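You operate a simulated robot arm through the tools that you are given. There is no shell and no other tool. Be economical: measure what you need, move in short steps, check, and stop when the job is done.

Carry out the task below with a simulated two-armed robot. There is one attempt and no reset: what you move stays moved.

## Task
Wipe up the spill on the top of the check bench with the blue cloth and put it back.

It is judged by the outcome, as a careful person would: the job done as asked, and still so three seconds after it is handed in. It fails if anything else is knocked over, pushed out of place, dropped, spilled or broken. Flat cloth is picked up by pressing the open fingertips on it (5 to 10 N) and closing them slowly along it; thin cloth reads only 2 to 8 mm in the jaws.

## Robot
Two 6-joint arms with three-finger grippers on one trunk, on a base that drives. Base frame: it is fixed to the floor where the robot stands at the start and does not move with it; the origin is under the middle of the robot, x ahead of it, y to its left, z up; the surface under the hand at the start is at about z = 880. Lengths are in mm, angles in degrees, forces in N, time in s.
The left shoulder is at the start at [21, 170, 1483], the right one opposite. With the tool pointing down near the work surface each hand reaches from about 360 to 620 mm from the robot's upright axis, wherever it stands, measured 20 degrees to its own side. Payload 2.2 kg a hand.
The tool frame of a hand sits at the grasp point between the pads (the TCP): z along the fingers, y along the line on which they close. The tips reach 25 mm beyond it. Largest opening 104 mm; the body of the gripper starts 74 mm behind the TCP.
Orientation is told as [roll, pitch, yaw] about the base's x, y, z axes, in that order, counted from this pose: with the fingers straight down and closing along the base's y, the tool's x points along the base's -x, its y along +y and its z along -z.

## Interface
- The arms move only by the tool apply_moves. It takes "left_deltas", "right_deltas" or both (then of equal length, played together; a hand with none holds still); each is a list of rows, each a list of 7 numbers: the shift along the base's x, y, z in units of 50 mm (1.0 is 50 mm), then the turn, a rotation vector about the base's x, y, z in units of 6 degrees (1.0 is 6 degrees), then the gripper command, from -1 (shut) to 1 (fully open), values between in proportion. In form: [[x, y, z, wx, wy, wz, gripper], ...]. A call has 1 to 8 rows; each row shifts and turns the commanded pose from where the row before left it. A call with a number of a shift or a turn outside -1 to 1 is refused whole. Rows are played at 5 a second. More than 50 mm and 8.6 degrees between two rows, or a gripper value outside its range, and nothing of the call is played. A pose out of reach is approached as far as the arm can. The call stops where the force on the tool passes 40 N (or 10 N more than at its start, if that is more) or the arm is blocked; 0.2 s more then pass. The fingers move at their own pace and stop on an object; they squeeze with about 40 N. The grip force told is the motor's: it shows also when the fingers shut on nothing. Time passes only in rows, and 0.2 s behind the last, so rows that do not move let the fingers close. It gives the time, the measured TCP pose, the force on the tool (base axes), the opening and the grip force at its end, in the units of the frame above (readings bear some noise), with the torque about the TCP (base axes, N m) and any sound that the robot's microphone picked up.
- Cameras (640 x 400 px; columns grow to the right, rows downward): "scene" is now at [156.4, -30.1, 1379]; the picture's right is [-0.32, -0.95, -0.00], its down [-0.52, 0.18, -0.83] and it looks along [0.79, -0.26, -0.55] (base axes); focal length 214 px, centre (320, 200). "left" rides on the left gripper at [82, -3, -104] in its tool frame; the picture's right is [0.04, 1.00, 0.00], its down [-0.75, 0.03, -0.66] and it looks along [-0.66, 0.03, 0.75] (tool axes); focal length 256 px, centre (320, 200). "right" rides on the right gripper at [82, 3, -104] in its tool frame; the picture's right is [-0.04, 1.00, 0.00], its down [-0.75, -0.03, -0.66] and it looks along [-0.66, -0.03, 0.75] (tool axes); focal length 256 px, centre (320, 200). There is no depth. A picture from a camera that has moved, and an enlarged one, comes with that camera's place and axes in the base frame and with its lens.
- camera(camera): a new picture of that camera. No time passes.
- move_column(by): slides the trunk up (or, below 0, down) by that many mm; the arms and the scene camera ride with it, the base frame stays. It gives what a move gives, with no picture.
- base_move(legs): drives the robot by 1 to 6 legs, each [ahead, left, turn to the left] in mm, mm and degrees, along the robot's own axes; the way and the turn of a leg run together, so that a leg with both is an arc; at most 1500 mm and 180 degrees a leg. The arms and the cameras ride along, it lands a little off, and it stops where it bumps. It gives what a move gives.
- pan_tilt(pan, tilt): turns the head with the scene camera to pan (to the left, within 60 degrees either way) and tilt (down, from -29 to 69), counted from straight ahead of the robot. It gives what a move gives.
- inspect(camera, box): a new picture of the part [left, top, right, bottom] of that camera's present view, enlarged. No time passes.
- hand_in(): hands the job in; it is judged then, once.

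Go step by step. Nothing tells you exact positions but the pictures and the camera data: compare them with the known pose of the tool, close in by small moves and look again before you grip or let go. The budget is 120 turns and 92 pictures, counting those below and the enlarged ones. Unless the task says otherwise, let go and move clear before handing in, and close with one line.

The tools are called after ">>>" by a JSON object that holds its "op" and its "data". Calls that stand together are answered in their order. apply_moves: Moves the arms, as the interface text tells. Its arguments: {"type":"object","properties":{"left_deltas":{"type":"array"},"right_deltas":{"type":"array"}},"required":[]} The other tools are called the same way: move_column (by) slides the trunk up or down; base_move (legs) drives the base; pan_tilt (pan, tilt) turns the head that bears the scene camera; camera (camera) takes a picture; inspect (camera, box) takes an enlarged picture of a part of a camera's view; hand_in () hands the job in.

At the start:

```text
clock: 0.0
left_ee_pos: [627.9, 4.5, 1252.9]
left_tcp_rot: [0.0, -0.1, 0.0]
left_contact_force: [-0.5, -0.8, -0.1]
left_ft_torque: [0.0, -0.03, 0.02]
left_opening: 103.9
left_grasp_force: 0.1
right_ee_pos: [366.1, -376.4, 1137.4]
right_tcp_rot: [0.0, 0.0, 0.0]
right_contact_force: [-0.3, -0.2, -1.0]
right_ft_torque: [0.0, -0.01, -0.02]
right_opening: 104.2
right_grasp_force: 0.1
trunk travel left (down, up): [-675.0, 67.0]
robot x, y, heading: [-1.5, -1.4, 0.2]
head pan, tilt: [-18.5, 33.5]
```

scene: 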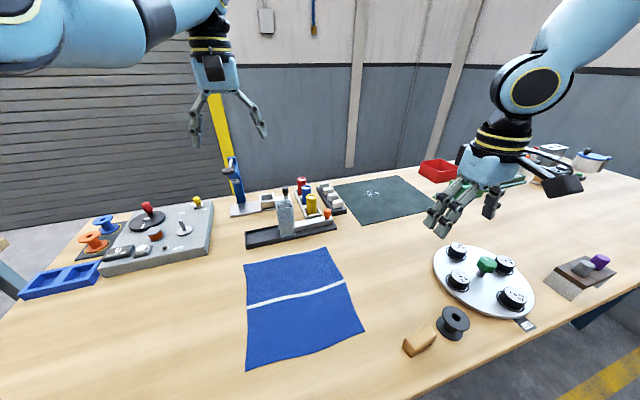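
right: 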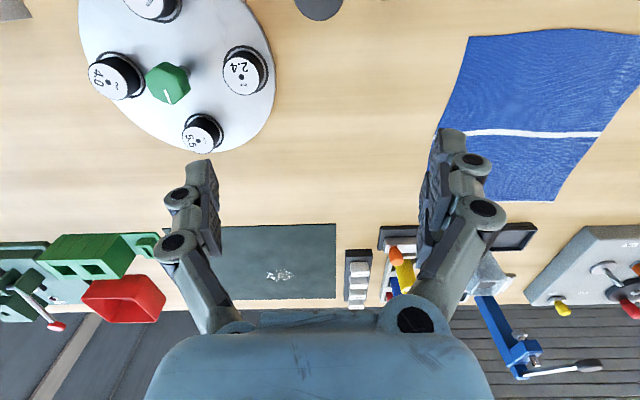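
left: 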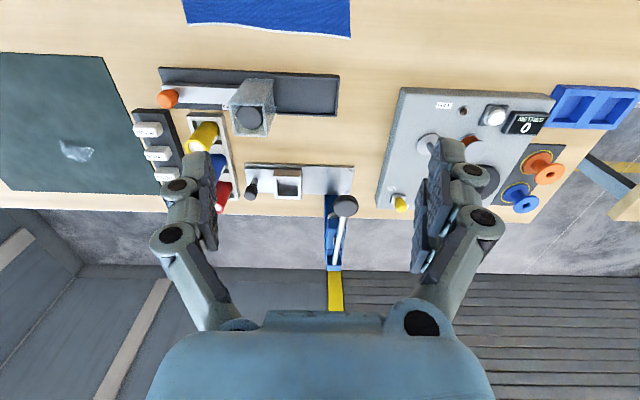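

I see a bench with a blue cloth ahead, a dark mat with a pale mark on it and various fixtures. I'll look closer to find the spill and the check bench.

>>> {"op": "inspect", "data": {"camera": "scene", "box": [220, 160, 460, 310]}}

>>> {"op": "inspect", "data": {"camera": "scene", "box": [0, 170, 240, 320]}}

>>> {"op": "inspect", "data": {"camera": "left", "box": [340, 60, 640, 247]}}

```text
2.67 times, centred on (340, 235) of scene
camera zoom: at [156.4, -30.1, 1379.0], right [-0.32, -0.95, 0.0], down [-0.52, 0.18, -0.83], along [0.79, -0.26, -0.55], focal length 572 px, centre (267, 107)
```

zoom: 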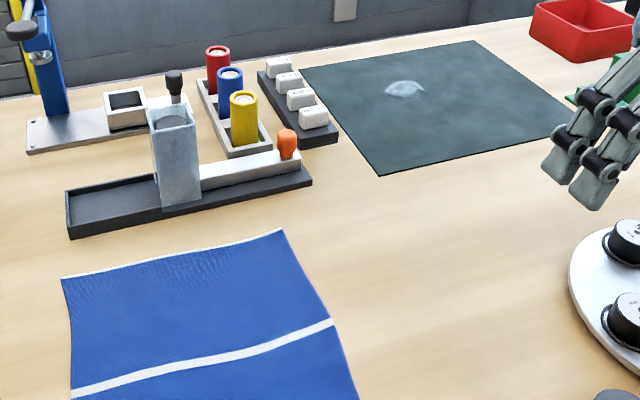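

```text
2.67 times, centred on (120, 245) of scene
camera zoom: at [156.4, -30.1, 1379.0], right [-0.32, -0.95, 0.0], down [-0.52, 0.18, -0.83], along [0.79, -0.26, -0.55], focal length 572 px, centre (853, 80)
```

zoom: 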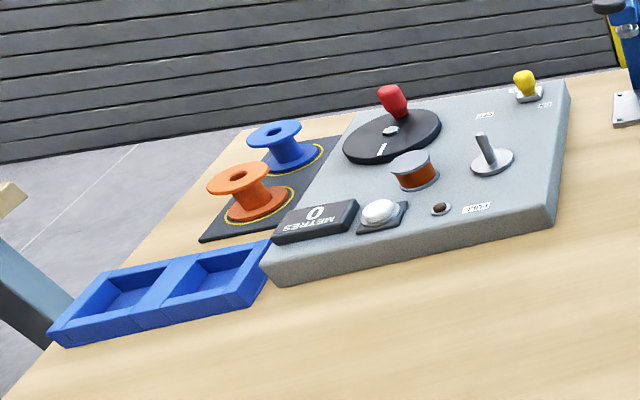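

```text
2.13 times, centred on (490, 154) of left
camera zoom: at [547.4, 1.7, 1356.3], right [-0.04, 1.0, 0.0], down [0.75, 0.03, 0.66], along [0.66, 0.03, -0.75], focal length 546 px, centre (-43, 299)
```

zoom: 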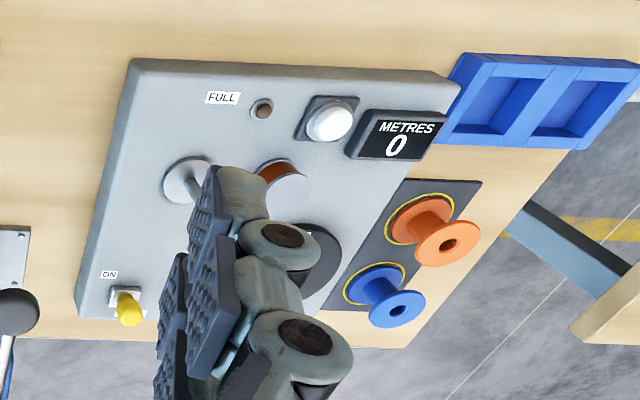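

This bench may be one of several, and the dark mat only shows a pale mark. I'll pan the head to see whether there is another bench with a spill.

>>> {"op": "pan_tilt", "data": {"pan": -60, "tilt": 25}}

>>> {"op": "camera", "data": {"camera": "scene"}}

>>> {"op": "pan_tilt", "data": {"pan": 60, "tilt": 25}}

>>> {"op": "camera", "data": {"camera": "scene"}}

```text
clock: 1.1
left_ee_pos: [628.7, 4.3, 1253.1]
left_tcp_rot: [0.1, 0.1, 0.0]
left_contact_force: [-0.2, -0.2, 0.4]
left_ft_torque: [-0.02, -0.01, -0.01]
left_opening: 104.1
left_grasp_force: 0.0
right_ee_pos: [365.8, -377.3, 1138.0]
right_tcp_rot: [0.0, -0.1, -0.1]
right_contact_force: [0.2, 0.2, 0.2]
right_ft_torque: [-0.03, 0.01, 0.0]
right_opening: 104.2
right_grasp_force: 0.0
trunk travel left (down, up): [-675.0, 67.0]
robot x, y, heading: [3.0, -2.0, 0.0]
head pan, tilt: [-60.0, 25.0]
```

```text
85 pictures are left
camera scene: at [118.3, -81.6, 1392.4], right [-0.87, -0.5, 0.0], down [-0.21, 0.37, -0.91], along [0.45, -0.78, -0.42], focal length 214 px, centre (320, 200)
```

scene: 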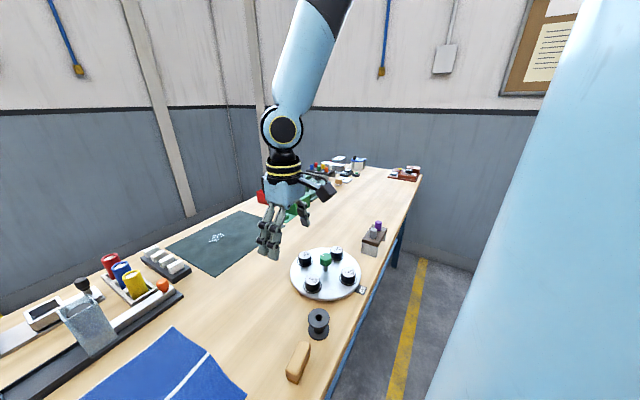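

```text
clock: 3.1
left_ee_pos: [628.5, 4.9, 1252.2]
left_tcp_rot: [0.0, 0.0, 0.1]
left_contact_force: [0.3, 0.3, -0.2]
left_ft_torque: [0.03, 0.0, 0.02]
left_opening: 104.0
left_grasp_force: 0.1
right_ee_pos: [365.3, -377.5, 1137.1]
right_tcp_rot: [0.0, 0.0, 0.0]
right_contact_force: [-0.4, -1.4, 0.3]
right_ft_torque: [-0.04, -0.03, -0.02]
right_opening: 104.0
right_grasp_force: 0.1
trunk travel left (down, up): [-675.0, 67.0]
robot x, y, heading: [-1.0, -1.4, 0.2]
head pan, tilt: [60.0, 25.0]
```

```text
84 pictures are left
camera scene: at [118.2, 77.9, 1392.4], right [0.87, -0.5, 0.0], down [-0.21, -0.37, -0.91], along [0.45, 0.78, -0.42], focal length 214 px, centre (320, 200)
```

scene: 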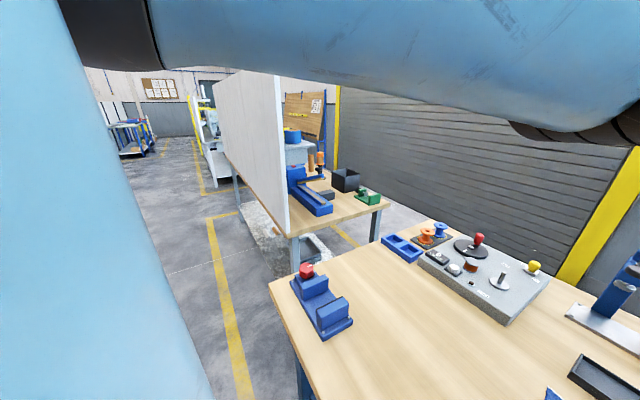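

The bench runs far to the right and another stands to the left behind a partition. I'll take close-ups of the mark on the mat and of the far end.

>>> {"op": "inspect", "data": {"camera": "left", "box": [0, 110, 160, 210]}}

>>> {"op": "inspect", "data": {"camera": "right", "box": [180, 210, 360, 322]}}

>>> {"op": "pan_tilt", "data": {"pan": -50, "tilt": 25}}

>>> {"op": "inspect", "data": {"camera": "scene", "box": [300, 120, 460, 220]}}

```text
4.00 times, centred on (80, 160) of left
camera zoom: at [547.4, 1.8, 1356.3], right [-0.04, 1.0, 0.0], down [0.75, 0.03, 0.66], along [0.66, 0.03, -0.75], focal length 1024 px, centre (1280, 360)
```

zoom: 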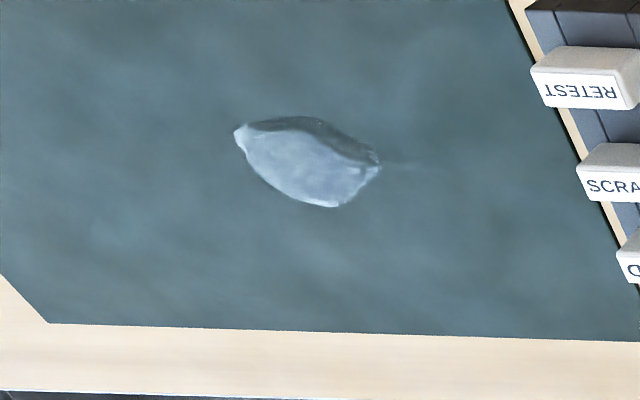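

```text
3.56 times, centred on (270, 266) of right
camera zoom: at [283.6, -373.9, 1241.3], right [0.04, 1.0, 0.0], down [0.75, -0.03, 0.66], along [0.66, -0.03, -0.75], focal length 910 px, centre (498, -35)
```

zoom: 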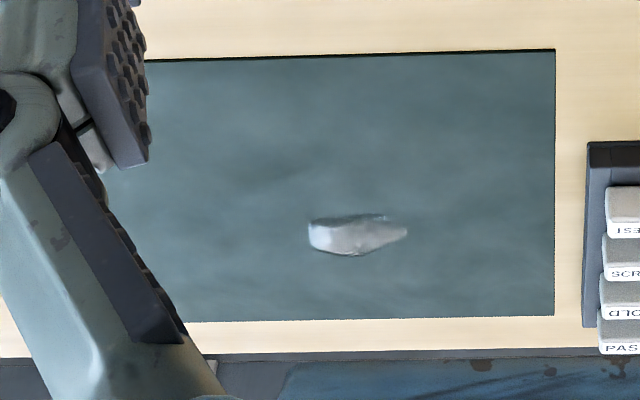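

```text
clock: 5.0
left_ee_pos: [629.3, 4.5, 1251.9]
left_tcp_rot: [-0.1, 0.0, 0.0]
left_contact_force: [0.5, -0.3, -0.9]
left_ft_torque: [0.01, -0.02, 0.01]
left_opening: 104.2
left_grasp_force: 0.0
right_ee_pos: [364.4, -377.3, 1136.8]
right_tcp_rot: [-0.1, 0.0, 0.0]
right_contact_force: [-0.6, -0.7, -0.1]
right_ft_torque: [0.0, 0.02, -0.01]
right_opening: 104.0
right_grasp_force: 0.1
trunk travel left (down, up): [-675.0, 67.0]
robot x, y, heading: [-1.0, -0.9, 0.1]
head pan, tilt: [-50.0, 25.0]
```

```text
4.00 times, centred on (380, 170) of scene
camera zoom: at [131.4, -72.4, 1392.4], right [-0.77, -0.64, 0.0], down [-0.27, 0.32, -0.91], along [0.58, -0.69, -0.42], focal length 858 px, centre (80, 320)
```

zoom: 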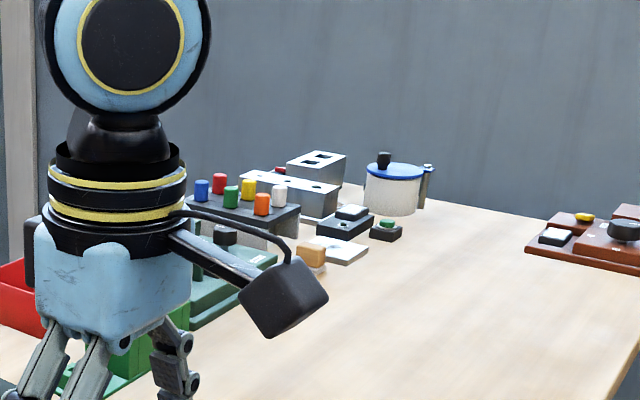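

The mark resolves to a small puddle on the mat: both wrist cameras put it at about (850, -502, 880). Next I'll check how near the robot stands to the bench edge, since the puddle is beyond reach from here, and check the wood surface for other spills.

>>> {"op": "pan_tilt", "data": {"pan": 0, "tilt": 69}}

>>> {"op": "camera", "data": {"camera": "scene"}}

>>> {"op": "pan_tilt", "data": {"pan": -40, "tilt": 45}}

>>> {"op": "camera", "data": {"camera": "scene"}}

```text
clock: 6.1
left_ee_pos: [629.1, 5.5, 1253.0]
left_tcp_rot: [-0.1, 0.0, 0.0]
left_contact_force: [-0.6, -0.7, -0.3]
left_ft_torque: [0.02, 0.02, -0.04]
left_opening: 104.1
left_grasp_force: 0.1
right_ee_pos: [365.1, -376.2, 1137.7]
right_tcp_rot: [0.0, 0.0, -0.1]
right_contact_force: [0.1, -0.1, 0.2]
right_ft_torque: [0.0, 0.0, 0.02]
right_opening: 104.1
right_grasp_force: 0.0
trunk travel left (down, up): [-675.0, 67.0]
robot x, y, heading: [1.4, 0.8, 0.2]
head pan, tilt: [0.0, 68.8]
```

```text
80 pictures are left
camera scene: at [128.1, -1.9, 1333.0], right [0.0, -1.0, 0.0], down [-0.93, 0.0, -0.36], along [0.36, 0.0, -0.93], focal length 214 px, centre (320, 200)
```

scene: 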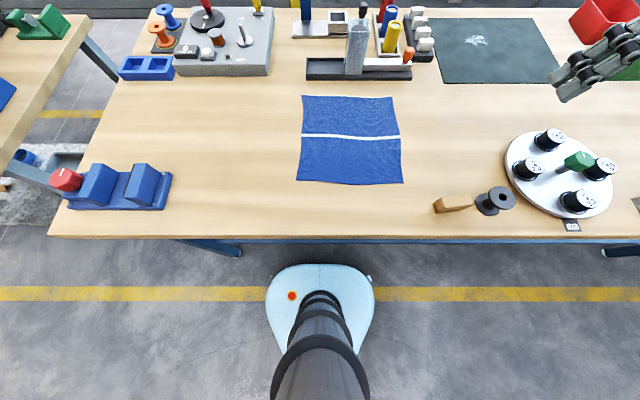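

```text
clock: 7.2
left_ee_pos: [628.9, 3.7, 1253.2]
left_tcp_rot: [0.0, 0.0, -0.1]
left_contact_force: [-0.1, -0.4, -0.1]
left_ft_torque: [-0.01, 0.03, 0.02]
left_opening: 104.1
left_grasp_force: 0.0
right_ee_pos: [364.0, -375.8, 1137.1]
right_tcp_rot: [0.0, 0.0, -0.1]
right_contact_force: [0.3, -0.1, -0.8]
right_ft_torque: [0.02, 0.0, 0.01]
right_opening: 104.1
right_grasp_force: 0.0
trunk travel left (down, up): [-675.0, 67.0]
robot x, y, heading: [1.1, -0.7, -0.1]
head pan, tilt: [-40.0, 45.0]
```

```text
79 pictures are left
camera scene: at [134.5, -54.1, 1361.8], right [-0.64, -0.77, 0.0], down [-0.54, 0.45, -0.71], along [0.54, -0.45, -0.71], focal length 214 px, centre (320, 200)
```

scene: 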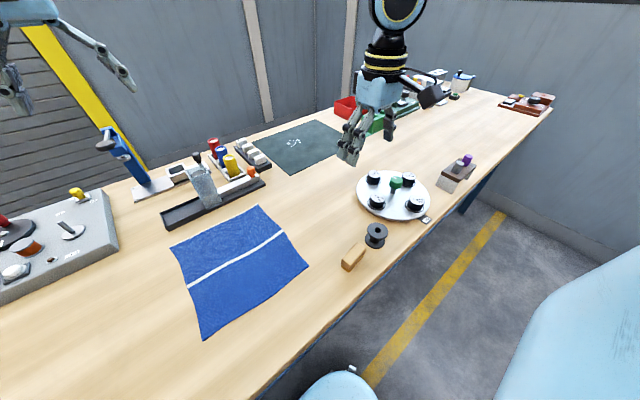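

The blue cloth is about 250 x 265 mm, centred near (480, -75), edges roughly x 348–612, y -200–50. I'll move the left arm aside and bring the right hand above the cloth's near edge.

>>> {"op": "apply_moves", "data": {"left_deltas": [[-0.5, 0.6, 0, 0, 0, 0, 1], [-0.5, 0.6, 0, 0, 0, 0, 1], [-0.5, 0.6, 0, 0, 0, 0, 1], [-0.5, 0.6, 0, 0, 0, 0, 1], [0, 0.6, 0, 0, 0, 0, 1], [0, 0.6, 0, 0, 0, 0, 1], [0, 0.6, 0, 0, 0, 0, 1], [0, 0, 0, 0, 0, 0, 1]], "right_deltas": [[0.04, 0.75, -0.4, 0, 0, 0, 0.35], [0.04, 0.75, -0.4, 0, 0, 0, 0.35], [0.04, 0.75, -0.4, 0, 0, 0, 0.35], [0.04, 0.75, -0.4, 0, 0, 0, 0.35], [0.04, 0.75, -0.4, 0, 0, 0, 0.35], [0.04, 0.75, -0.4, 0, 0, 0, 0.35], [0.04, 0.75, -0.4, 0, 0, 0, 0.35], [0.04, 0.75, -0.4, 0, 0, 0, 0.35]]}}

>>> {"op": "pan_tilt", "data": {"pan": 0, "tilt": 60}}

>>> {"op": "camera", "data": {"camera": "scene"}}

>>> {"op": "camera", "data": {"camera": "right"}}

```text
clock: 9.0
left_ee_pos: [613.9, 188.2, 1200.7]
left_tcp_rot: [0.0, 0.0, 0.0]
left_contact_force: [-0.3, -0.4, -1.0]
left_ft_torque: [-0.02, 0.01, 0.04]
left_opening: 104.3
left_grasp_force: 0.0
left hand out of reach, approached as far as the arm can: row 2, 3, 4, 5, 6, 7
right_ee_pos: [279.5, -332.2, 1073.5]
right_tcp_rot: [0.1, 0.1, 0.0]
right_contact_force: [0.0, -0.6, 0.2]
right_ft_torque: [0.01, 0.01, 0.0]
right_opening: 70.0
right_grasp_force: 0.1
right hand out of reach, approached as far as the arm can: row 1, 2, 3, 4, 5, 6, 7, 8
trunk travel left (down, up): [-675.0, 67.0]
robot x, y, heading: [3.5, -0.6, -0.0]
head pan, tilt: [-40.0, 45.0]
```

```text
clock: 10.1
left_ee_pos: [612.1, 188.6, 1198.9]
left_tcp_rot: [0.0, 0.0, 0.0]
left_contact_force: [0.3, -0.3, 0.1]
left_ft_torque: [-0.01, -0.03, 0.0]
left_opening: 104.1
left_grasp_force: 0.0
right_ee_pos: [280.2, -331.7, 1074.5]
right_tcp_rot: [0.1, 0.0, 0.0]
right_contact_force: [0.4, 0.0, 0.1]
right_ft_torque: [0.01, 0.02, 0.04]
right_opening: 69.9
right_grasp_force: 0.2
trunk travel left (down, up): [-675.0, 67.0]
robot x, y, heading: [0.2, -0.2, 0.1]
head pan, tilt: [0.0, 60.0]
```

```text
78 pictures are left
camera scene: at [138.8, -1.9, 1342.4], right [0.0, -1.0, 0.0], down [-0.87, 0.0, -0.5], along [0.5, 0.0, -0.87], focal length 214 px, centre (320, 200)
```

scene: 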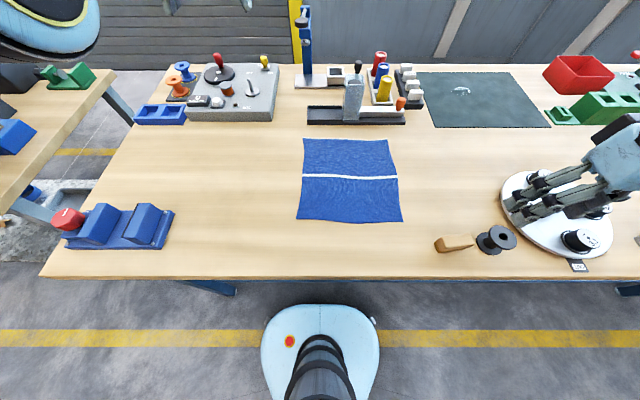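

```text
77 pictures are left
camera right: at [199.2, -329.3, 1178.1], right [0.04, 1.0, 0.0], down [0.75, -0.03, 0.66], along [0.66, -0.03, -0.75], focal length 256 px, centre (320, 200)
```

right: 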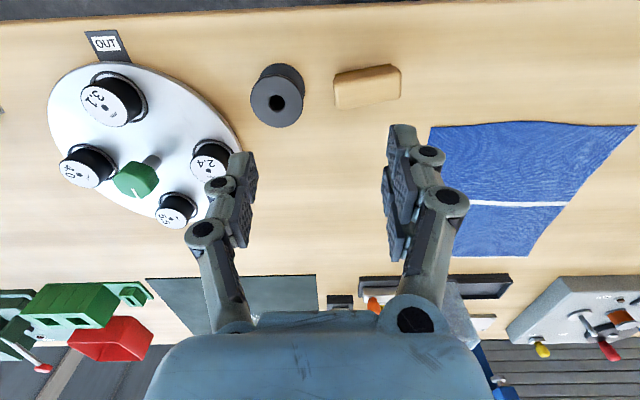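

The right hand can't fold in that close to the body, so I'll back the robot and shift left to put the cloth edge in the right arm's comfortable zone.

>>> {"op": "base_move", "data": {"legs": [[-80, 90, 0]]}}

>>> {"op": "apply_moves", "data": {"right_deltas": [[1, 0, 0, 0, 0, 0, 0.35], [1, 0.6, 0, 0, 0, 0, 0.35], [1, 0.9, 0, 0, 0, 0, 0.35], [0, 0, 0, 0, 0, 0, 0.35]]}}

```text
clock: 11.3
left_ee_pos: [533.0, 280.6, 1200.0]
left_tcp_rot: [0.0, 0.0, -0.1]
left_contact_force: [0.5, 0.1, -0.5]
left_ft_torque: [-0.03, 0.0, -0.01]
left_opening: 104.0
left_grasp_force: 0.1
right_ee_pos: [198.6, -240.0, 1074.5]
right_tcp_rot: [0.1, 0.0, 0.0]
right_contact_force: [0.1, -0.3, 0.8]
right_ft_torque: [-0.01, 0.01, 0.03]
right_opening: 70.3
right_grasp_force: 0.1
trunk travel left (down, up): [-675.0, 67.0]
robot x, y, heading: [-79.4, 96.1, -0.0]
head pan, tilt: [0.0, 60.0]
```

```text
refused: row 2 steps farther than a row can; nothing moved
```

The drive landed well; I'll move the hand in smaller steps towards (375, -75).

>>> {"op": "apply_moves", "data": {"right_deltas": [[0.9, 0, 0, 0, 0, 0, 0.35], [0.6, 0.7, 0, 0, 0, 0, 0.35], [0.6, 0.7, 0, 0, 0, 0, 0.35], [0.6, 0.7, 0, 0, 0, 0, 0.35], [0.6, 0.7, 0, 0, 0, 0, 0.35], [0.2, 0.5, 0, 0, 0, 0, 0.35], [0, 0, 0, 0, 0, 0, 0.35]]}}

>>> {"op": "camera", "data": {"camera": "right"}}

```text
clock: 12.9
left_ee_pos: [533.4, 279.9, 1199.7]
left_tcp_rot: [0.0, 0.0, 0.0]
left_contact_force: [-0.1, -0.1, -0.1]
left_ft_torque: [-0.02, 0.03, 0.01]
left_opening: 103.9
left_grasp_force: 0.0
right_ee_pos: [257.2, -255.5, 1117.1]
right_tcp_rot: [0.2, 0.0, 0.0]
right_contact_force: [-0.6, 0.0, 0.3]
right_ft_torque: [-0.01, 0.0, -0.02]
right_opening: 69.9
right_grasp_force: 0.0
right hand out of reach, approached as far as the arm can: row 1, 2, 3, 4, 5, 6
trunk travel left (down, up): [-675.0, 67.0]
robot x, y, heading: [-82.9, 91.0, 0.1]
head pan, tilt: [0.0, 60.0]
```

```text
76 pictures are left
camera right: at [176.1, -253.6, 1221.6], right [0.04, 1.0, 0.0], down [0.75, -0.03, 0.66], along [0.66, -0.02, -0.75], focal length 256 px, centre (320, 200)
```

right: 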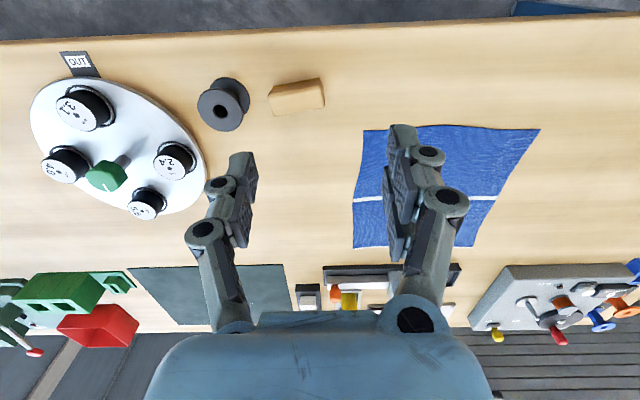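

The reach limit seems to be a minimum distance from the shoulder, so I'll go down and outward together.

>>> {"op": "apply_moves", "data": {"right_deltas": [[0.4, 0.2, -0.6, 0, 0, 0, 0.35], [0.4, 0.6, -0.4, 0, 0, 0, 0.35], [0.4, 0.7, -0.4, 0, 0, 0, 0.35], [0.4, 0.7, -0.3, 0, 0, 0, 0.35], [0.4, 0.7, -0.3, 0, 0, 0, 0.35], [0.36, 0.7, -0.3, 0, 0, 0, 0.35], [0, 0, 0, 0, 0, 0, 0.35]]}}

>>> {"op": "camera", "data": {"camera": "right"}}

```text
clock: 14.5
left_ee_pos: [532.2, 280.7, 1200.6]
left_tcp_rot: [0.0, 0.0, 0.0]
left_contact_force: [-0.2, -0.2, 0.2]
left_ft_torque: [-0.01, -0.01, 0.0]
left_opening: 104.1
left_grasp_force: 0.1
right_ee_pos: [264.4, -270.6, 1085.8]
right_tcp_rot: [0.1, -0.1, -0.1]
right_contact_force: [-0.2, -0.3, -0.1]
right_ft_torque: [-0.02, -0.01, 0.02]
right_opening: 70.3
right_grasp_force: 0.0
right hand out of reach, approached as far as the arm can: row 1, 2, 3, 4, 5, 6
trunk travel left (down, up): [-675.0, 67.0]
robot x, y, heading: [-80.0, 94.3, -0.0]
head pan, tilt: [0.0, 60.0]
```

```text
75 pictures are left
camera right: at [182.2, -267.4, 1189.4], right [0.04, 1.0, 0.0], down [0.75, -0.03, 0.66], along [0.66, -0.02, -0.75], focal length 256 px, centre (320, 200)
```

right: 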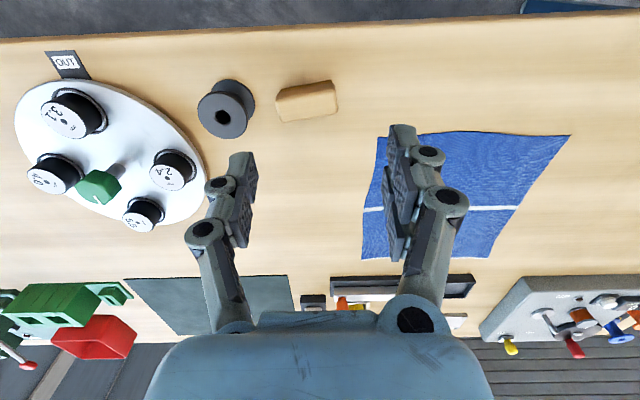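

The hand still refuses; I'll probe which directions are free with outward moves first.

>>> {"op": "apply_moves", "data": {"right_deltas": [[0.5, -0.5, 0, 0, 0, 0, 0.35], [0.8, -0.2, 0, 0, 0, 0, 0.35], [0.8, 0, 0, 0, 0, 0, 0.35], [0, 0, 0, 0, 0, 0, 0.35]]}}

```text
clock: 15.5
left_ee_pos: [532.9, 280.8, 1200.2]
left_tcp_rot: [0.0, 0.0, 0.0]
left_contact_force: [-0.2, -0.2, 0.9]
left_ft_torque: [0.0, 0.02, 0.0]
left_opening: 104.0
left_grasp_force: 0.1
right_ee_pos: [346.3, -329.3, 1095.0]
right_tcp_rot: [0.1, 0.0, 0.0]
right_contact_force: [0.4, 0.2, 0.2]
right_ft_torque: [0.02, -0.01, -0.03]
right_opening: 70.3
right_grasp_force: 0.0
right hand out of reach, approached as far as the arm can: row 2, 3
trunk travel left (down, up): [-675.0, 67.0]
robot x, y, heading: [-82.9, 87.2, -0.1]
head pan, tilt: [0.0, 60.0]
```

Every stop lies at about the same bearing from the shoulder (about -31°), so a wrist yaw limit seems likely. I'll swing the hand inward while turning the tool to the left with it.

>>> {"op": "apply_moves", "data": {"right_deltas": [[0.2, 0.5, 0, 0, 0, 1, 0.35], [0.2, 0.6, 0, 0, 0, 1, 0.35], [0.1, 0.6, 0, 0, 0, 1, 0.35], [0, 0, 0, 0, 0, 0, 0.35]]}}

```text
clock: 16.5
left_ee_pos: [532.4, 279.9, 1200.1]
left_tcp_rot: [-0.1, -0.1, 0.0]
left_contact_force: [0.0, 0.0, -0.4]
left_ft_torque: [0.03, -0.04, -0.04]
left_opening: 103.9
left_grasp_force: 0.1
right_ee_pos: [323.9, -302.7, 1114.5]
right_tcp_rot: [0.1, -0.1, 18.0]
right_contact_force: [-0.2, -0.2, 0.2]
right_ft_torque: [0.01, -0.01, 0.0]
right_opening: 70.3
right_grasp_force: 0.1
right hand out of reach, approached as far as the arm can: row 1, 2, 3
trunk travel left (down, up): [-675.0, 67.0]
robot x, y, heading: [-80.1, 88.5, -0.1]
head pan, tilt: [0.0, 60.0]
```

The yaw turned freely, so it is not the wrist. I'll test pure downward and then pure +y to understand the limit.

>>> {"op": "apply_moves", "data": {"right_deltas": [[0, 0, -0.6, 0, 0, 0, 0.35], [0, 0, 0, 0, 0, 0, 0.35]]}}

>>> {"op": "apply_moves", "data": {"right_deltas": [[0, 0.5, 0, 0, 0, 0, 0.35], [0, 0, 0, 0, 0, 0, 0.35]]}}

>>> {"op": "apply_moves", "data": {"right_deltas": [[0.5, 0, 0, 0, 0, 0, 0.35], [0, 0, 0, 0, 0, 0, 0.35]]}}

```text
clock: 17.1
left_ee_pos: [532.7, 280.7, 1201.6]
left_tcp_rot: [0.0, 0.0, 0.0]
left_contact_force: [0.6, -0.2, -0.3]
left_ft_torque: [0.0, -0.01, 0.02]
left_opening: 104.0
left_grasp_force: 0.0
right_ee_pos: [319.8, -308.0, 1086.8]
right_tcp_rot: [0.1, -0.1, 17.9]
right_contact_force: [0.6, 0.8, -0.1]
right_ft_torque: [-0.01, -0.01, 0.0]
right_opening: 70.2
right_grasp_force: 0.0
right hand out of reach, approached as far as the arm can: row 1
trunk travel left (down, up): [-675.0, 67.0]
robot x, y, heading: [-78.5, 87.0, -0.1]
head pan, tilt: [0.0, 60.0]
```

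```text
clock: 17.7
left_ee_pos: [533.1, 278.8, 1198.6]
left_tcp_rot: [-0.1, 0.0, 0.0]
left_contact_force: [-0.3, 0.3, 0.0]
left_ft_torque: [0.0, 0.0, -0.02]
left_opening: 104.2
left_grasp_force: 0.0
right_ee_pos: [308.1, -297.8, 1091.6]
right_tcp_rot: [0.2, -0.1, 18.1]
right_contact_force: [1.0, -0.3, 0.5]
right_ft_torque: [0.0, -0.02, 0.01]
right_opening: 70.2
right_grasp_force: 0.1
right hand out of reach, approached as far as the arm can: row 1
trunk travel left (down, up): [-675.0, 67.0]
robot x, y, heading: [-80.4, 87.8, -0.1]
head pan, tilt: [0.0, 60.0]
```

```text
clock: 18.3
left_ee_pos: [532.5, 281.7, 1199.8]
left_tcp_rot: [-0.1, 0.0, 0.1]
left_contact_force: [-0.4, 1.1, 1.0]
left_ft_torque: [0.0, 0.0, 0.01]
left_opening: 103.9
left_grasp_force: 0.0
right_ee_pos: [325.1, -308.8, 1095.2]
right_tcp_rot: [0.2, -0.1, 18.0]
right_contact_force: [-0.3, -0.3, -0.1]
right_ft_torque: [-0.05, -0.02, -0.01]
right_opening: 70.3
right_grasp_force: 0.1
right hand out of reach, approached as far as the arm can: row 1
trunk travel left (down, up): [-675.0, 67.0]
robot x, y, heading: [-81.9, 93.9, 0.2]
head pan, tilt: [0.0, 60.0]
```

The limit behaves like a shoulder swing limit in this arm's present configuration. I'll look at both arms to understand how they are bent.

>>> {"op": "pan_tilt", "data": {"pan": -50, "tilt": 0}}

>>> {"op": "camera", "data": {"camera": "scene"}}

>>> {"op": "pan_tilt", "data": {"pan": 40, "tilt": 0}}

>>> {"op": "camera", "data": {"camera": "scene"}}

```text
clock: 19.6
left_ee_pos: [532.2, 280.5, 1200.0]
left_tcp_rot: [0.0, 0.0, -0.1]
left_contact_force: [-0.2, 1.2, -0.7]
left_ft_torque: [-0.02, 0.0, -0.02]
left_opening: 103.7
left_grasp_force: 0.0
right_ee_pos: [324.3, -310.0, 1095.9]
right_tcp_rot: [0.2, -0.2, 18.0]
right_contact_force: [0.4, -0.2, -0.9]
right_ft_torque: [-0.01, 0.05, 0.04]
right_opening: 70.2
right_grasp_force: 0.0
trunk travel left (down, up): [-675.0, 67.0]
robot x, y, heading: [-85.0, 94.4, -0.0]
head pan, tilt: [-50.0, 0.0]
```

```text
74 pictures are left
camera scene: at [49.5, 20.9, 1432.7], right [-0.77, -0.64, 0.0], down [0.0, 0.0, -1.0], along [0.64, -0.77, 0.0], focal length 214 px, centre (320, 200)
```

scene: 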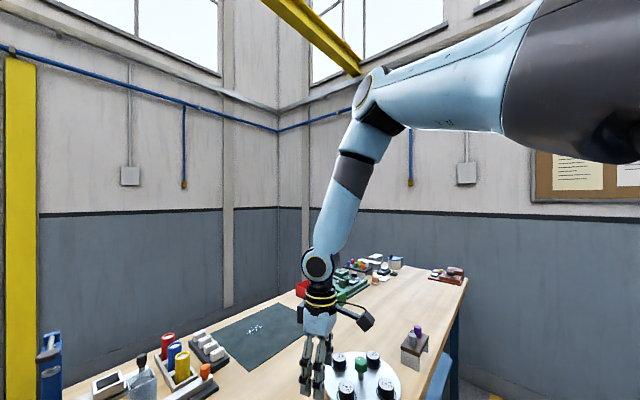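

```text
clock: 21.3
left_ee_pos: [531.6, 279.8, 1199.8]
left_tcp_rot: [0.0, 0.0, -0.1]
left_contact_force: [0.4, 0.5, -0.7]
left_ft_torque: [0.03, -0.02, 0.0]
left_opening: 104.0
left_grasp_force: 0.1
right_ee_pos: [324.1, -309.3, 1096.3]
right_tcp_rot: [0.2, -0.1, 18.0]
right_contact_force: [0.2, -0.3, -0.7]
right_ft_torque: [0.02, 0.01, 0.01]
right_opening: 70.3
right_grasp_force: 0.1
trunk travel left (down, up): [-675.0, 67.0]
robot x, y, heading: [-80.5, 92.5, 0.1]
head pan, tilt: [40.0, 0.0]
```

```text
73 pictures are left
camera scene: at [60.5, 147.7, 1432.8], right [0.64, -0.77, 0.0], down [0.0, 0.0, -1.0], along [0.77, 0.64, 0.0], focal length 214 px, centre (320, 200)
```

scene: 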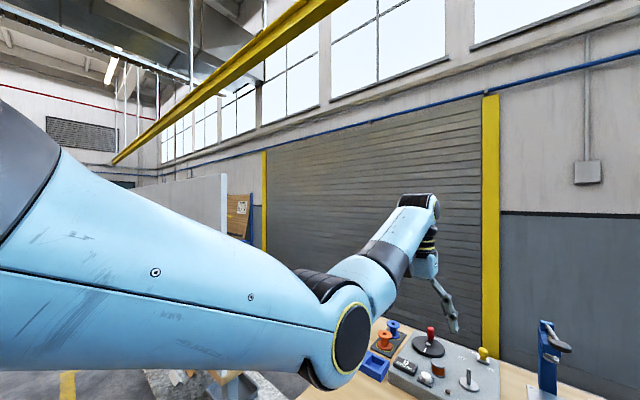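

The right arm is elbow-up, the left one elbow-low with the forearm rising. The limit loosens with height, so I'll try raising the right hand, then going inward.

>>> {"op": "apply_moves", "data": {"right_deltas": [[0, 0, 0.9, 0, 0, -1, 0.35], [0, 0, 0.9, 0, 0, -1, 0.35], [0, 0, 0.9, 0, 0, -1, 0.35], [0, 0.5, 0.5, 0, 0, 0, 0.35], [0, 0.9, 0, 0, 0, 0, 0.35], [0, 0.9, 0, 0, 0, 0, 0.35], [0, 0, 0, 0, 0, 0, 0.35]]}}

```text
clock: 22.9
left_ee_pos: [532.7, 279.5, 1199.9]
left_tcp_rot: [0.1, -0.1, 0.0]
left_contact_force: [0.3, -0.3, -0.1]
left_ft_torque: [-0.01, 0.01, 0.02]
left_opening: 104.0
left_grasp_force: 0.1
right_ee_pos: [283.4, -248.9, 1260.8]
right_tcp_rot: [0.2, -0.2, -0.1]
right_contact_force: [-0.3, -0.2, 0.0]
right_ft_torque: [-0.02, 0.03, 0.0]
right_opening: 70.0
right_grasp_force: 0.0
right hand out of reach, approached as far as the arm can: row 5, 6
trunk travel left (down, up): [-675.0, 67.0]
robot x, y, heading: [-81.4, 89.2, -0.2]
head pan, tilt: [40.0, 0.0]
```

Still held. A wrist tilt limit could be the cause; I'll test whether rolling the tool frees the inward motion.

>>> {"op": "apply_moves", "data": {"right_deltas": [[0, 0.4, 0, 1, 0, 0, 0.35], [0, 0.4, 0, 1, 0, 0, 0.35], [0, 0.4, 0, 1, 0, 0, 0.35], [0, 0, 0, 0, 0, 0, 0.35]]}}

>>> {"op": "apply_moves", "data": {"right_deltas": [[0, 0.4, 0, -1, 0, 0, 0.35], [0, 0.4, 0, -1, 0, 0, 0.35], [0, 0.4, 0, -1, 0, 0, 0.35], [0, 0.4, 0, -1, 0, 0, 0.35], [0, 0.4, 0, -1, 0, 0, 0.35], [0, 0.4, 0, -1, 0, 0, 0.35], [0, 0, 0, 0, 0, 0, 0.35]]}}

```text
clock: 23.9
left_ee_pos: [531.8, 280.3, 1199.8]
left_tcp_rot: [0.1, 0.1, 0.0]
left_contact_force: [0.3, -1.1, -0.1]
left_ft_torque: [-0.01, 0.02, 0.02]
left_opening: 103.9
left_grasp_force: 0.0
right_ee_pos: [286.1, -189.4, 1257.4]
right_tcp_rot: [18.1, 0.0, 0.0]
right_contact_force: [-0.6, 0.2, -0.4]
right_ft_torque: [0.0, -0.01, -0.03]
right_opening: 70.2
right_grasp_force: 0.1
trunk travel left (down, up): [-675.0, 67.0]
robot x, y, heading: [-82.7, 91.4, 0.0]
head pan, tilt: [40.0, 0.0]
```

```text
clock: 25.5
left_ee_pos: [531.5, 279.3, 1200.1]
left_tcp_rot: [0.0, 0.0, 0.0]
left_contact_force: [-0.2, -0.2, -0.2]
left_ft_torque: [0.0, -0.05, -0.03]
left_opening: 103.7
left_grasp_force: 0.0
right_ee_pos: [197.7, -272.5, 1267.6]
right_tcp_rot: [-18.0, 0.0, 0.0]
right_contact_force: [0.5, 0.7, -1.0]
right_ft_torque: [0.0, 0.01, -0.01]
right_opening: 70.6
right_grasp_force: 0.0
right hand out of reach, approached as far as the arm can: row 1, 2, 3, 4, 5, 6
trunk travel left (down, up): [-675.0, 67.0]
robot x, y, heading: [-83.3, 91.8, 0.1]
head pan, tilt: [40.0, 0.0]
```

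Rolling the tool helps but tilts the fingers. A cleaner way is to turn the robot about 45° left so the right arm's free zone points straight at the work. I'll level the tool, tuck the left hand in, then drive.

>>> {"op": "apply_moves", "data": {"left_deltas": [[0.05, -0.75, 0.1, 0, 0, 0, 1], [0.05, -0.75, 0.1, 0, 0, 0, 1], [0.05, -0.75, 0.1, 0, 0, 0, 1], [0.05, -0.75, 0.1, 0, 0, 0, 1], [0, 0, 0, 0, 0, 0, 1]], "right_deltas": [[0, -0.5, 0, 1, 0, 0, 0.35], [0.3, -0.5, 0, 1, 0, 0, 0.35], [0.3, -0.3, 0, 1, 0, 0, 0.35], [0.3, -0.2, 0, 0, 0, 0, 0.35], [0, 0, 0, 0, 0, 0, 0.35]]}}

>>> {"op": "base_move", "data": {"legs": [[-108, -62, 0], [0, 0, 45]]}}

>>> {"op": "pan_tilt", "data": {"pan": -45, "tilt": 55}}

>>> {"op": "camera", "data": {"camera": "scene"}}

```text
clock: 26.7
left_ee_pos: [541.4, 132.9, 1220.0]
left_tcp_rot: [0.0, 0.0, 0.1]
left_contact_force: [0.4, -0.1, 0.8]
left_ft_torque: [-0.02, -0.01, 0.0]
left_opening: 103.9
left_grasp_force: 0.1
right_ee_pos: [252.7, -328.0, 1271.9]
right_tcp_rot: [0.1, -0.1, 0.1]
right_contact_force: [-0.6, 0.0, -0.3]
right_ft_torque: [-0.03, 0.01, 0.0]
right_opening: 70.1
right_grasp_force: 0.1
right hand out of reach, approached as far as the arm can: row 2, 3
trunk travel left (down, up): [-675.0, 67.0]
robot x, y, heading: [-78.4, 90.1, -0.2]
head pan, tilt: [40.0, 0.0]
```

```text
clock: 30.0
left_ee_pos: [216.7, 504.5, 1220.1]
left_tcp_rot: [0.0, -0.1, 45.7]
left_contact_force: [0.4, 1.0, -0.1]
left_ft_torque: [-0.03, 0.03, -0.01]
left_opening: 103.8
left_grasp_force: 0.0
right_ee_pos: [344.0, -23.0, 1269.9]
right_tcp_rot: [0.1, 0.1, 45.6]
right_contact_force: [0.4, -0.3, 0.3]
right_ft_torque: [-0.01, 0.0, 0.0]
right_opening: 70.4
right_grasp_force: 0.0
trunk travel left (down, up): [-675.0, 67.0]
robot x, y, heading: [-193.6, 27.6, 45.8]
head pan, tilt: [40.0, 0.0]
```

```text
clock: 31.6
left_ee_pos: [218.1, 504.7, 1220.6]
left_tcp_rot: [0.0, 0.1, 45.7]
left_contact_force: [-0.1, -0.2, 0.4]
left_ft_torque: [-0.02, -0.02, 0.02]
left_opening: 103.9
left_grasp_force: 0.2
right_ee_pos: [343.9, -23.8, 1269.5]
right_tcp_rot: [0.2, 0.0, 45.7]
right_contact_force: [-0.5, 0.3, 0.1]
right_ft_torque: [0.01, -0.02, 0.02]
right_opening: 70.0
right_grasp_force: 0.0
trunk travel left (down, up): [-675.0, 67.0]
robot x, y, heading: [-193.6, 33.8, 45.9]
head pan, tilt: [-45.0, 55.0]
```

```text
72 pictures are left
camera scene: at [-65.8, 81.0, 1348.4], right [0.01, -1.0, 0.0], down [-0.82, -0.01, -0.57], along [0.57, 0.01, -0.82], focal length 214 px, centre (320, 200)
```

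scene: 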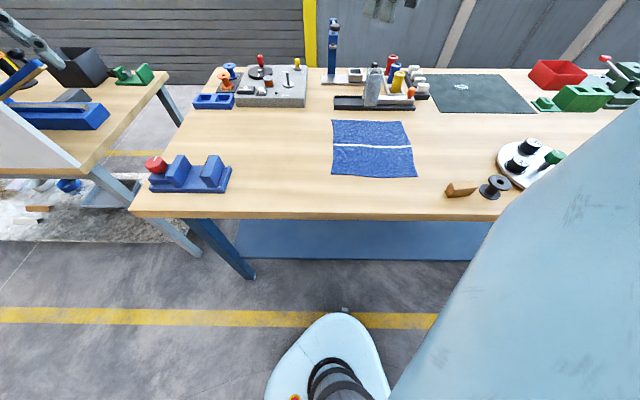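

The arms are now well placed. I'll turn the tool back square to the cloth and lower it above the cloth's near edge.

>>> {"op": "apply_moves", "data": {"right_deltas": [[0.1, -0.2, -0.6, 0, 0, -1, 0.35], [0.1, -0.2, -0.6, 0, 0, -1, 0.35], [0.1, -0.2, -0.6, 0, 0, -1, 0.35], [0.1, -0.2, -0.6, 0, 0, -1, 0.35], [0.1, -0.2, -0.6, 0, 0, -1, 0.35], [0.1, 0, -0.6, 0, 0, -1, 0.35], [0, 0, -0.7, 0, 0, -1, 0.35], [0, 0, -0.7, 0, 0, -0.6, 0.35]]}}

>>> {"op": "camera", "data": {"camera": "right"}}

```text
clock: 33.4
left_ee_pos: [217.0, 505.2, 1220.0]
left_tcp_rot: [-0.1, 0.0, 45.7]
left_contact_force: [0.0, 0.1, -0.5]
left_ft_torque: [-0.01, 0.05, 0.0]
left_opening: 104.0
left_grasp_force: 0.0
right_ee_pos: [372.8, -72.9, 1024.3]
right_tcp_rot: [0.2, 0.0, 0.1]
right_contact_force: [0.0, -0.4, 0.9]
right_ft_torque: [0.03, 0.02, -0.01]
right_opening: 70.1
right_grasp_force: 0.1
right hand out of reach, approached as far as the arm can: row 2
trunk travel left (down, up): [-675.0, 67.0]
robot x, y, heading: [-189.9, 31.9, 45.5]
head pan, tilt: [-45.0, 55.0]
```

```text
71 pictures are left
camera right: at [292.3, -68.6, 1127.5], right [0.04, 1.0, 0.0], down [0.75, -0.03, 0.66], along [0.66, -0.03, -0.75], focal length 256 px, centre (320, 200)
```

right: 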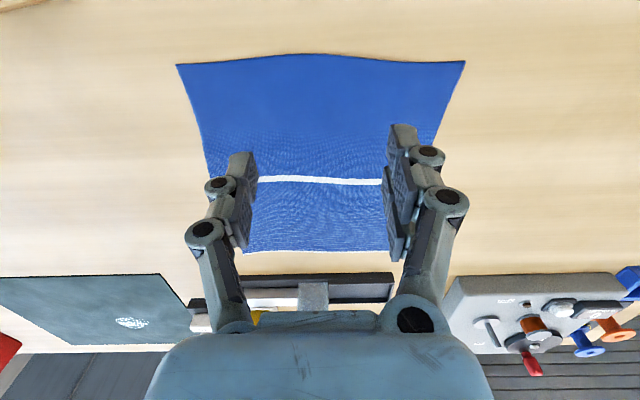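

The hand is centred over the cloth, 25 mm inside the near edge at x≈347. I'll lower gently until the tips press.

>>> {"op": "apply_moves", "data": {"right_deltas": [[0, 0, -0.8, 0, 0, 0, 0.35], [0, 0, -0.8, 0, 0, 0, 0.35], [0, 0, -0.5, 0, 0, 0, 0.35], [0, 0, -0.1, 0, 0, 0, 0.35], [0, 0, 0, 0, 0, 0, 0.35]]}}

```text
clock: 34.6
left_ee_pos: [216.8, 505.3, 1220.3]
left_tcp_rot: [0.0, 0.0, 45.7]
left_contact_force: [0.4, 0.5, 1.1]
left_ft_torque: [-0.01, -0.04, 0.0]
left_opening: 104.1
left_grasp_force: 0.0
right_ee_pos: [361.0, -105.8, 1011.2]
right_tcp_rot: [0.1, 0.1, 0.1]
right_contact_force: [-0.2, -0.6, 0.0]
right_ft_torque: [-0.01, -0.01, -0.01]
right_opening: 70.3
right_grasp_force: 0.1
right hand out of reach, approached as far as the arm can: row 1, 2, 3, 4
trunk travel left (down, up): [-675.0, 67.0]
robot x, y, heading: [-187.1, 28.9, 45.6]
head pan, tilt: [-45.0, 55.0]
```

The limit is tied to the wrist with the tool vertical; tilting the fingers forward relieves it and the closing line stays level. I'll tilt about 24° forward and come back over the edge.

>>> {"op": "apply_moves", "data": {"right_deltas": [[0, 0, 0, 0, -1, 0, 0.35], [0, 0.2, 0, 0, -1, 0, 0.35], [0.1, 0.3, 0, 0, -1, 0, 0.35], [0.1, 0.2, 0, 0, -1, 0, 0.35], [0, 0, -0.6, 0, 0, 0, 0.35], [0, 0, 0, 0, 0, 0, 0.35]]}}

>>> {"op": "camera", "data": {"camera": "right"}}

```text
clock: 36.0
left_ee_pos: [217.7, 505.2, 1219.8]
left_tcp_rot: [0.0, 0.0, 45.7]
left_contact_force: [-0.1, -0.6, -0.3]
left_ft_torque: [-0.01, 0.05, -0.01]
left_opening: 104.1
left_grasp_force: 0.1
right_ee_pos: [376.9, -86.6, 1037.6]
right_tcp_rot: [0.0, -23.9, 0.1]
right_contact_force: [0.1, -0.7, 0.7]
right_ft_torque: [-0.02, -0.01, 0.01]
right_opening: 70.2
right_grasp_force: 0.1
right hand out of reach, approached as far as the arm can: row 2, 3, 4, 5
trunk travel left (down, up): [-675.0, 67.0]
robot x, y, heading: [-187.0, 34.3, 45.8]
head pan, tilt: [-45.0, 55.0]
```

```text
70 pictures are left
camera right: at [260.3, -84.8, 1099.2], right [0.03, 1.0, 0.02], down [0.42, -0.03, 0.91], along [0.91, -0.02, -0.42], focal length 256 px, centre (320, 200)
```

right: 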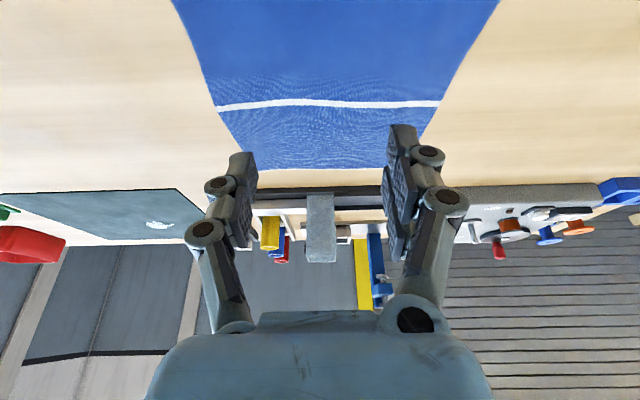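

The right arm stays trapped in this configuration. The left arm started in a straight-ahead posture, so I'll raise the right hand out of the way, turn back square, and place the left arm over the cloth instead.

>>> {"op": "apply_moves", "data": {"right_deltas": [[-0.2, -0.1, 0.8, 0, 1, 0, 0.35], [-0.2, -0.1, 0.8, 0, 1, 0, 0.35], [0, 0, 0.8, 0, 1, 0, 0.35], [0, 0, 0.8, 0, 1, 0, 0.35], [0, 0, 0, 0, 0, 1, 0.35], [0, 0, 0, 0, 0, 1, 0.35], [0, 0, 0, 0, 0, 1, 0.35], [0, 0, 0, 0, 0, 1, 0.35]]}}

>>> {"op": "base_move", "data": {"legs": [[0, 0, -45.7], [85, -257, 0]]}}

```text
clock: 37.8
left_ee_pos: [216.8, 504.2, 1221.8]
left_tcp_rot: [0.0, 0.0, 45.7]
left_contact_force: [0.0, 0.1, 0.0]
left_ft_torque: [0.01, 0.02, -0.02]
left_opening: 104.1
left_grasp_force: 0.0
right_ee_pos: [314.4, -43.4, 1158.3]
right_tcp_rot: [0.1, 0.0, 24.2]
right_contact_force: [-0.5, 0.8, -0.9]
right_ft_torque: [0.01, 0.01, 0.0]
right_opening: 70.2
right_grasp_force: 0.0
right hand out of reach, approached as far as the arm can: row 1, 2, 3, 4
trunk travel left (down, up): [-675.0, 67.0]
robot x, y, heading: [-187.4, 29.2, 45.8]
head pan, tilt: [-45.0, 55.0]
```

```text
clock: 41.8
left_ee_pos: [517.2, -188.2, 1220.7]
left_tcp_rot: [0.0, 0.0, -0.4]
left_contact_force: [0.8, 0.0, 0.2]
left_ft_torque: [0.01, 0.02, -0.03]
left_opening: 103.8
left_grasp_force: 0.1
right_ee_pos: [189.2, -637.6, 1159.4]
right_tcp_rot: [0.1, 0.0, -22.1]
right_contact_force: [0.6, 0.2, -1.0]
right_ft_torque: [0.03, 0.02, -0.03]
right_opening: 70.2
right_grasp_force: 0.1
trunk travel left (down, up): [-675.0, 67.0]
robot x, y, heading: [-103.3, -225.0, -0.5]
head pan, tilt: [-45.0, 55.0]
```

The left hand is now over the cloth side. I'll lower it and see how it moves.

>>> {"op": "apply_moves", "data": {"left_deltas": [[0, 0.2, -0.7, 0, 0, 0, 0.35], [0, 0.3, -0.7, 0, 0, 0, 0.35], [-0.2, 0.4, -0.6, 0, 0, 0, 0.35], [-0.4, 0.5, -0.5, 0, 0, 0, 0.35], [-0.4, 0.5, -0.5, 0, 0, 0, 0.35], [-0.4, 0.3, -0.4, 0, 0, 0, 0.35], [0, 0, 0, 0, 0, 0, 0.35]]}}

>>> {"op": "pan_tilt", "data": {"pan": 0, "tilt": 50}}

>>> {"op": "camera", "data": {"camera": "scene"}}

```text
clock: 43.4
left_ee_pos: [447.6, -78.1, 1048.7]
left_tcp_rot: [0.0, -0.1, -0.5]
left_contact_force: [0.4, 0.1, -1.4]
left_ft_torque: [0.07, 0.03, -0.01]
left_opening: 70.3
left_grasp_force: 0.1
right_ee_pos: [190.3, -638.0, 1158.6]
right_tcp_rot: [0.1, 0.0, -22.1]
right_contact_force: [0.4, 0.0, -0.3]
right_ft_torque: [-0.01, 0.01, -0.02]
right_opening: 70.1
right_grasp_force: 0.0
trunk travel left (down, up): [-675.0, 67.0]
robot x, y, heading: [-105.5, -225.9, -0.4]
head pan, tilt: [-45.0, 55.0]
```

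```text
clock: 44.5
left_ee_pos: [449.3, -76.9, 1049.3]
left_tcp_rot: [0.1, 0.0, -0.4]
left_contact_force: [0.4, 0.5, -0.4]
left_ft_torque: [0.03, 0.0, 0.0]
left_opening: 70.2
left_grasp_force: 0.0
right_ee_pos: [190.8, -637.8, 1159.0]
right_tcp_rot: [0.1, 0.0, -22.1]
right_contact_force: [0.3, 0.0, -1.0]
right_ft_torque: [0.0, 0.03, -0.02]
right_opening: 70.1
right_grasp_force: 0.1
trunk travel left (down, up): [-675.0, 67.0]
robot x, y, heading: [-106.0, -223.4, -0.4]
head pan, tilt: [0.0, 50.0]
```

```text
69 pictures are left
camera scene: at [43.8, -226.1, 1354.9], right [-0.01, -1.0, 0.0], down [-0.77, 0.01, -0.64], along [0.64, -0.01, -0.77], focal length 214 px, centre (320, 200)
```

scene: 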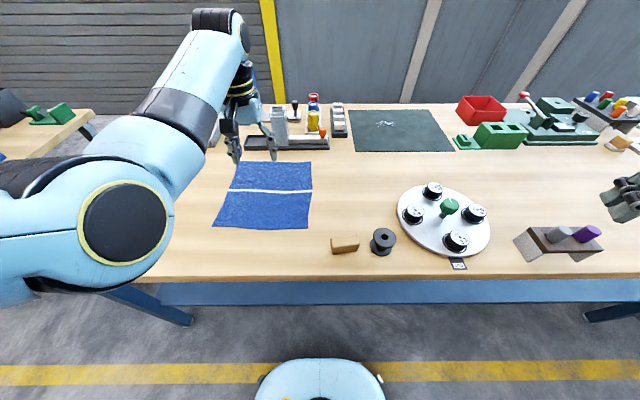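

The left arm moves freely in its elbow-low posture. I'll bring it above the near edge of the cloth.

>>> {"op": "apply_moves", "data": {"left_deltas": [[-0.4, 0, -0.4, 0, 0, 0.1, 0.35], [-0.4, 0, -0.4, 0, 0, 0, 0.35], [-0.4, 0, -0.4, 0, 0, 0, 0.35], [-0.35, 0, -0.4, 0, 0, 0, 0.35], [0, 0, 0, 0, 0, 0, 0.35]]}}

>>> {"op": "camera", "data": {"camera": "left"}}

>>> {"op": "camera", "data": {"camera": "scene"}}

```text
clock: 45.9
left_ee_pos: [389.5, -59.6, 981.6]
left_tcp_rot: [1.5, -1.9, 0.7]
left_contact_force: [-0.1, -0.1, -1.1]
left_ft_torque: [-0.02, 0.02, -0.01]
left_opening: 70.2
left_grasp_force: 0.1
right_ee_pos: [189.8, -636.7, 1159.5]
right_tcp_rot: [0.0, 0.0, -22.0]
right_contact_force: [-1.2, 0.6, -0.5]
right_ft_torque: [-0.03, 0.0, -0.01]
right_opening: 70.3
right_grasp_force: 0.1
trunk travel left (down, up): [-675.0, 67.0]
robot x, y, heading: [-105.2, -220.5, -0.6]
head pan, tilt: [0.0, 50.0]
stopped in row 5 (left hand): the arm was blocked; the commanded pose is now the measured one
```

```text
68 pictures are left
camera left: at [303.9, -65.5, 1082.8], right [-0.05, 1.0, 0.02], down [0.73, 0.02, 0.68], along [0.68, 0.05, -0.73], focal length 256 px, centre (320, 200)
```

left: 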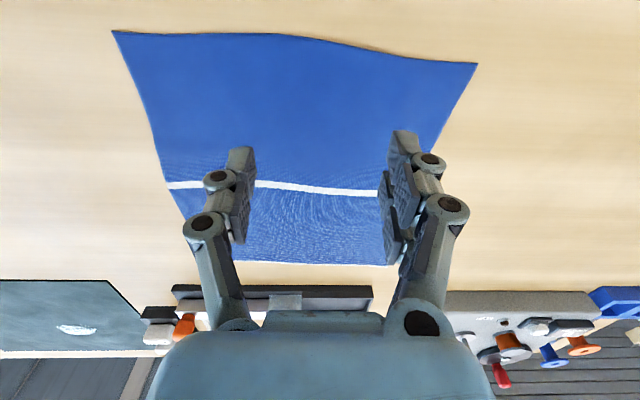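

```text
67 pictures are left
camera scene: at [43.7, -225.8, 1354.9], right [-0.01, -1.0, 0.0], down [-0.77, 0.01, -0.64], along [0.64, -0.01, -0.77], focal length 214 px, centre (320, 200)
```

scene: 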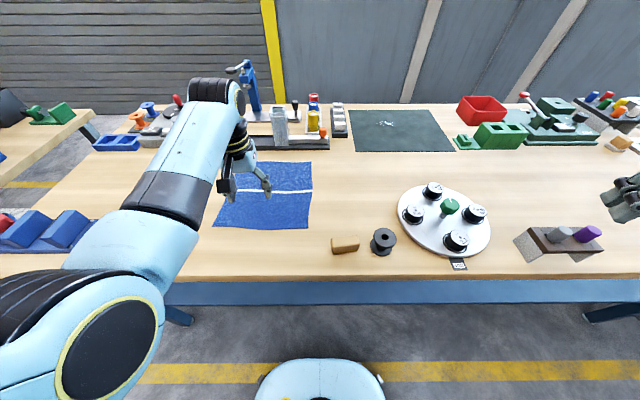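

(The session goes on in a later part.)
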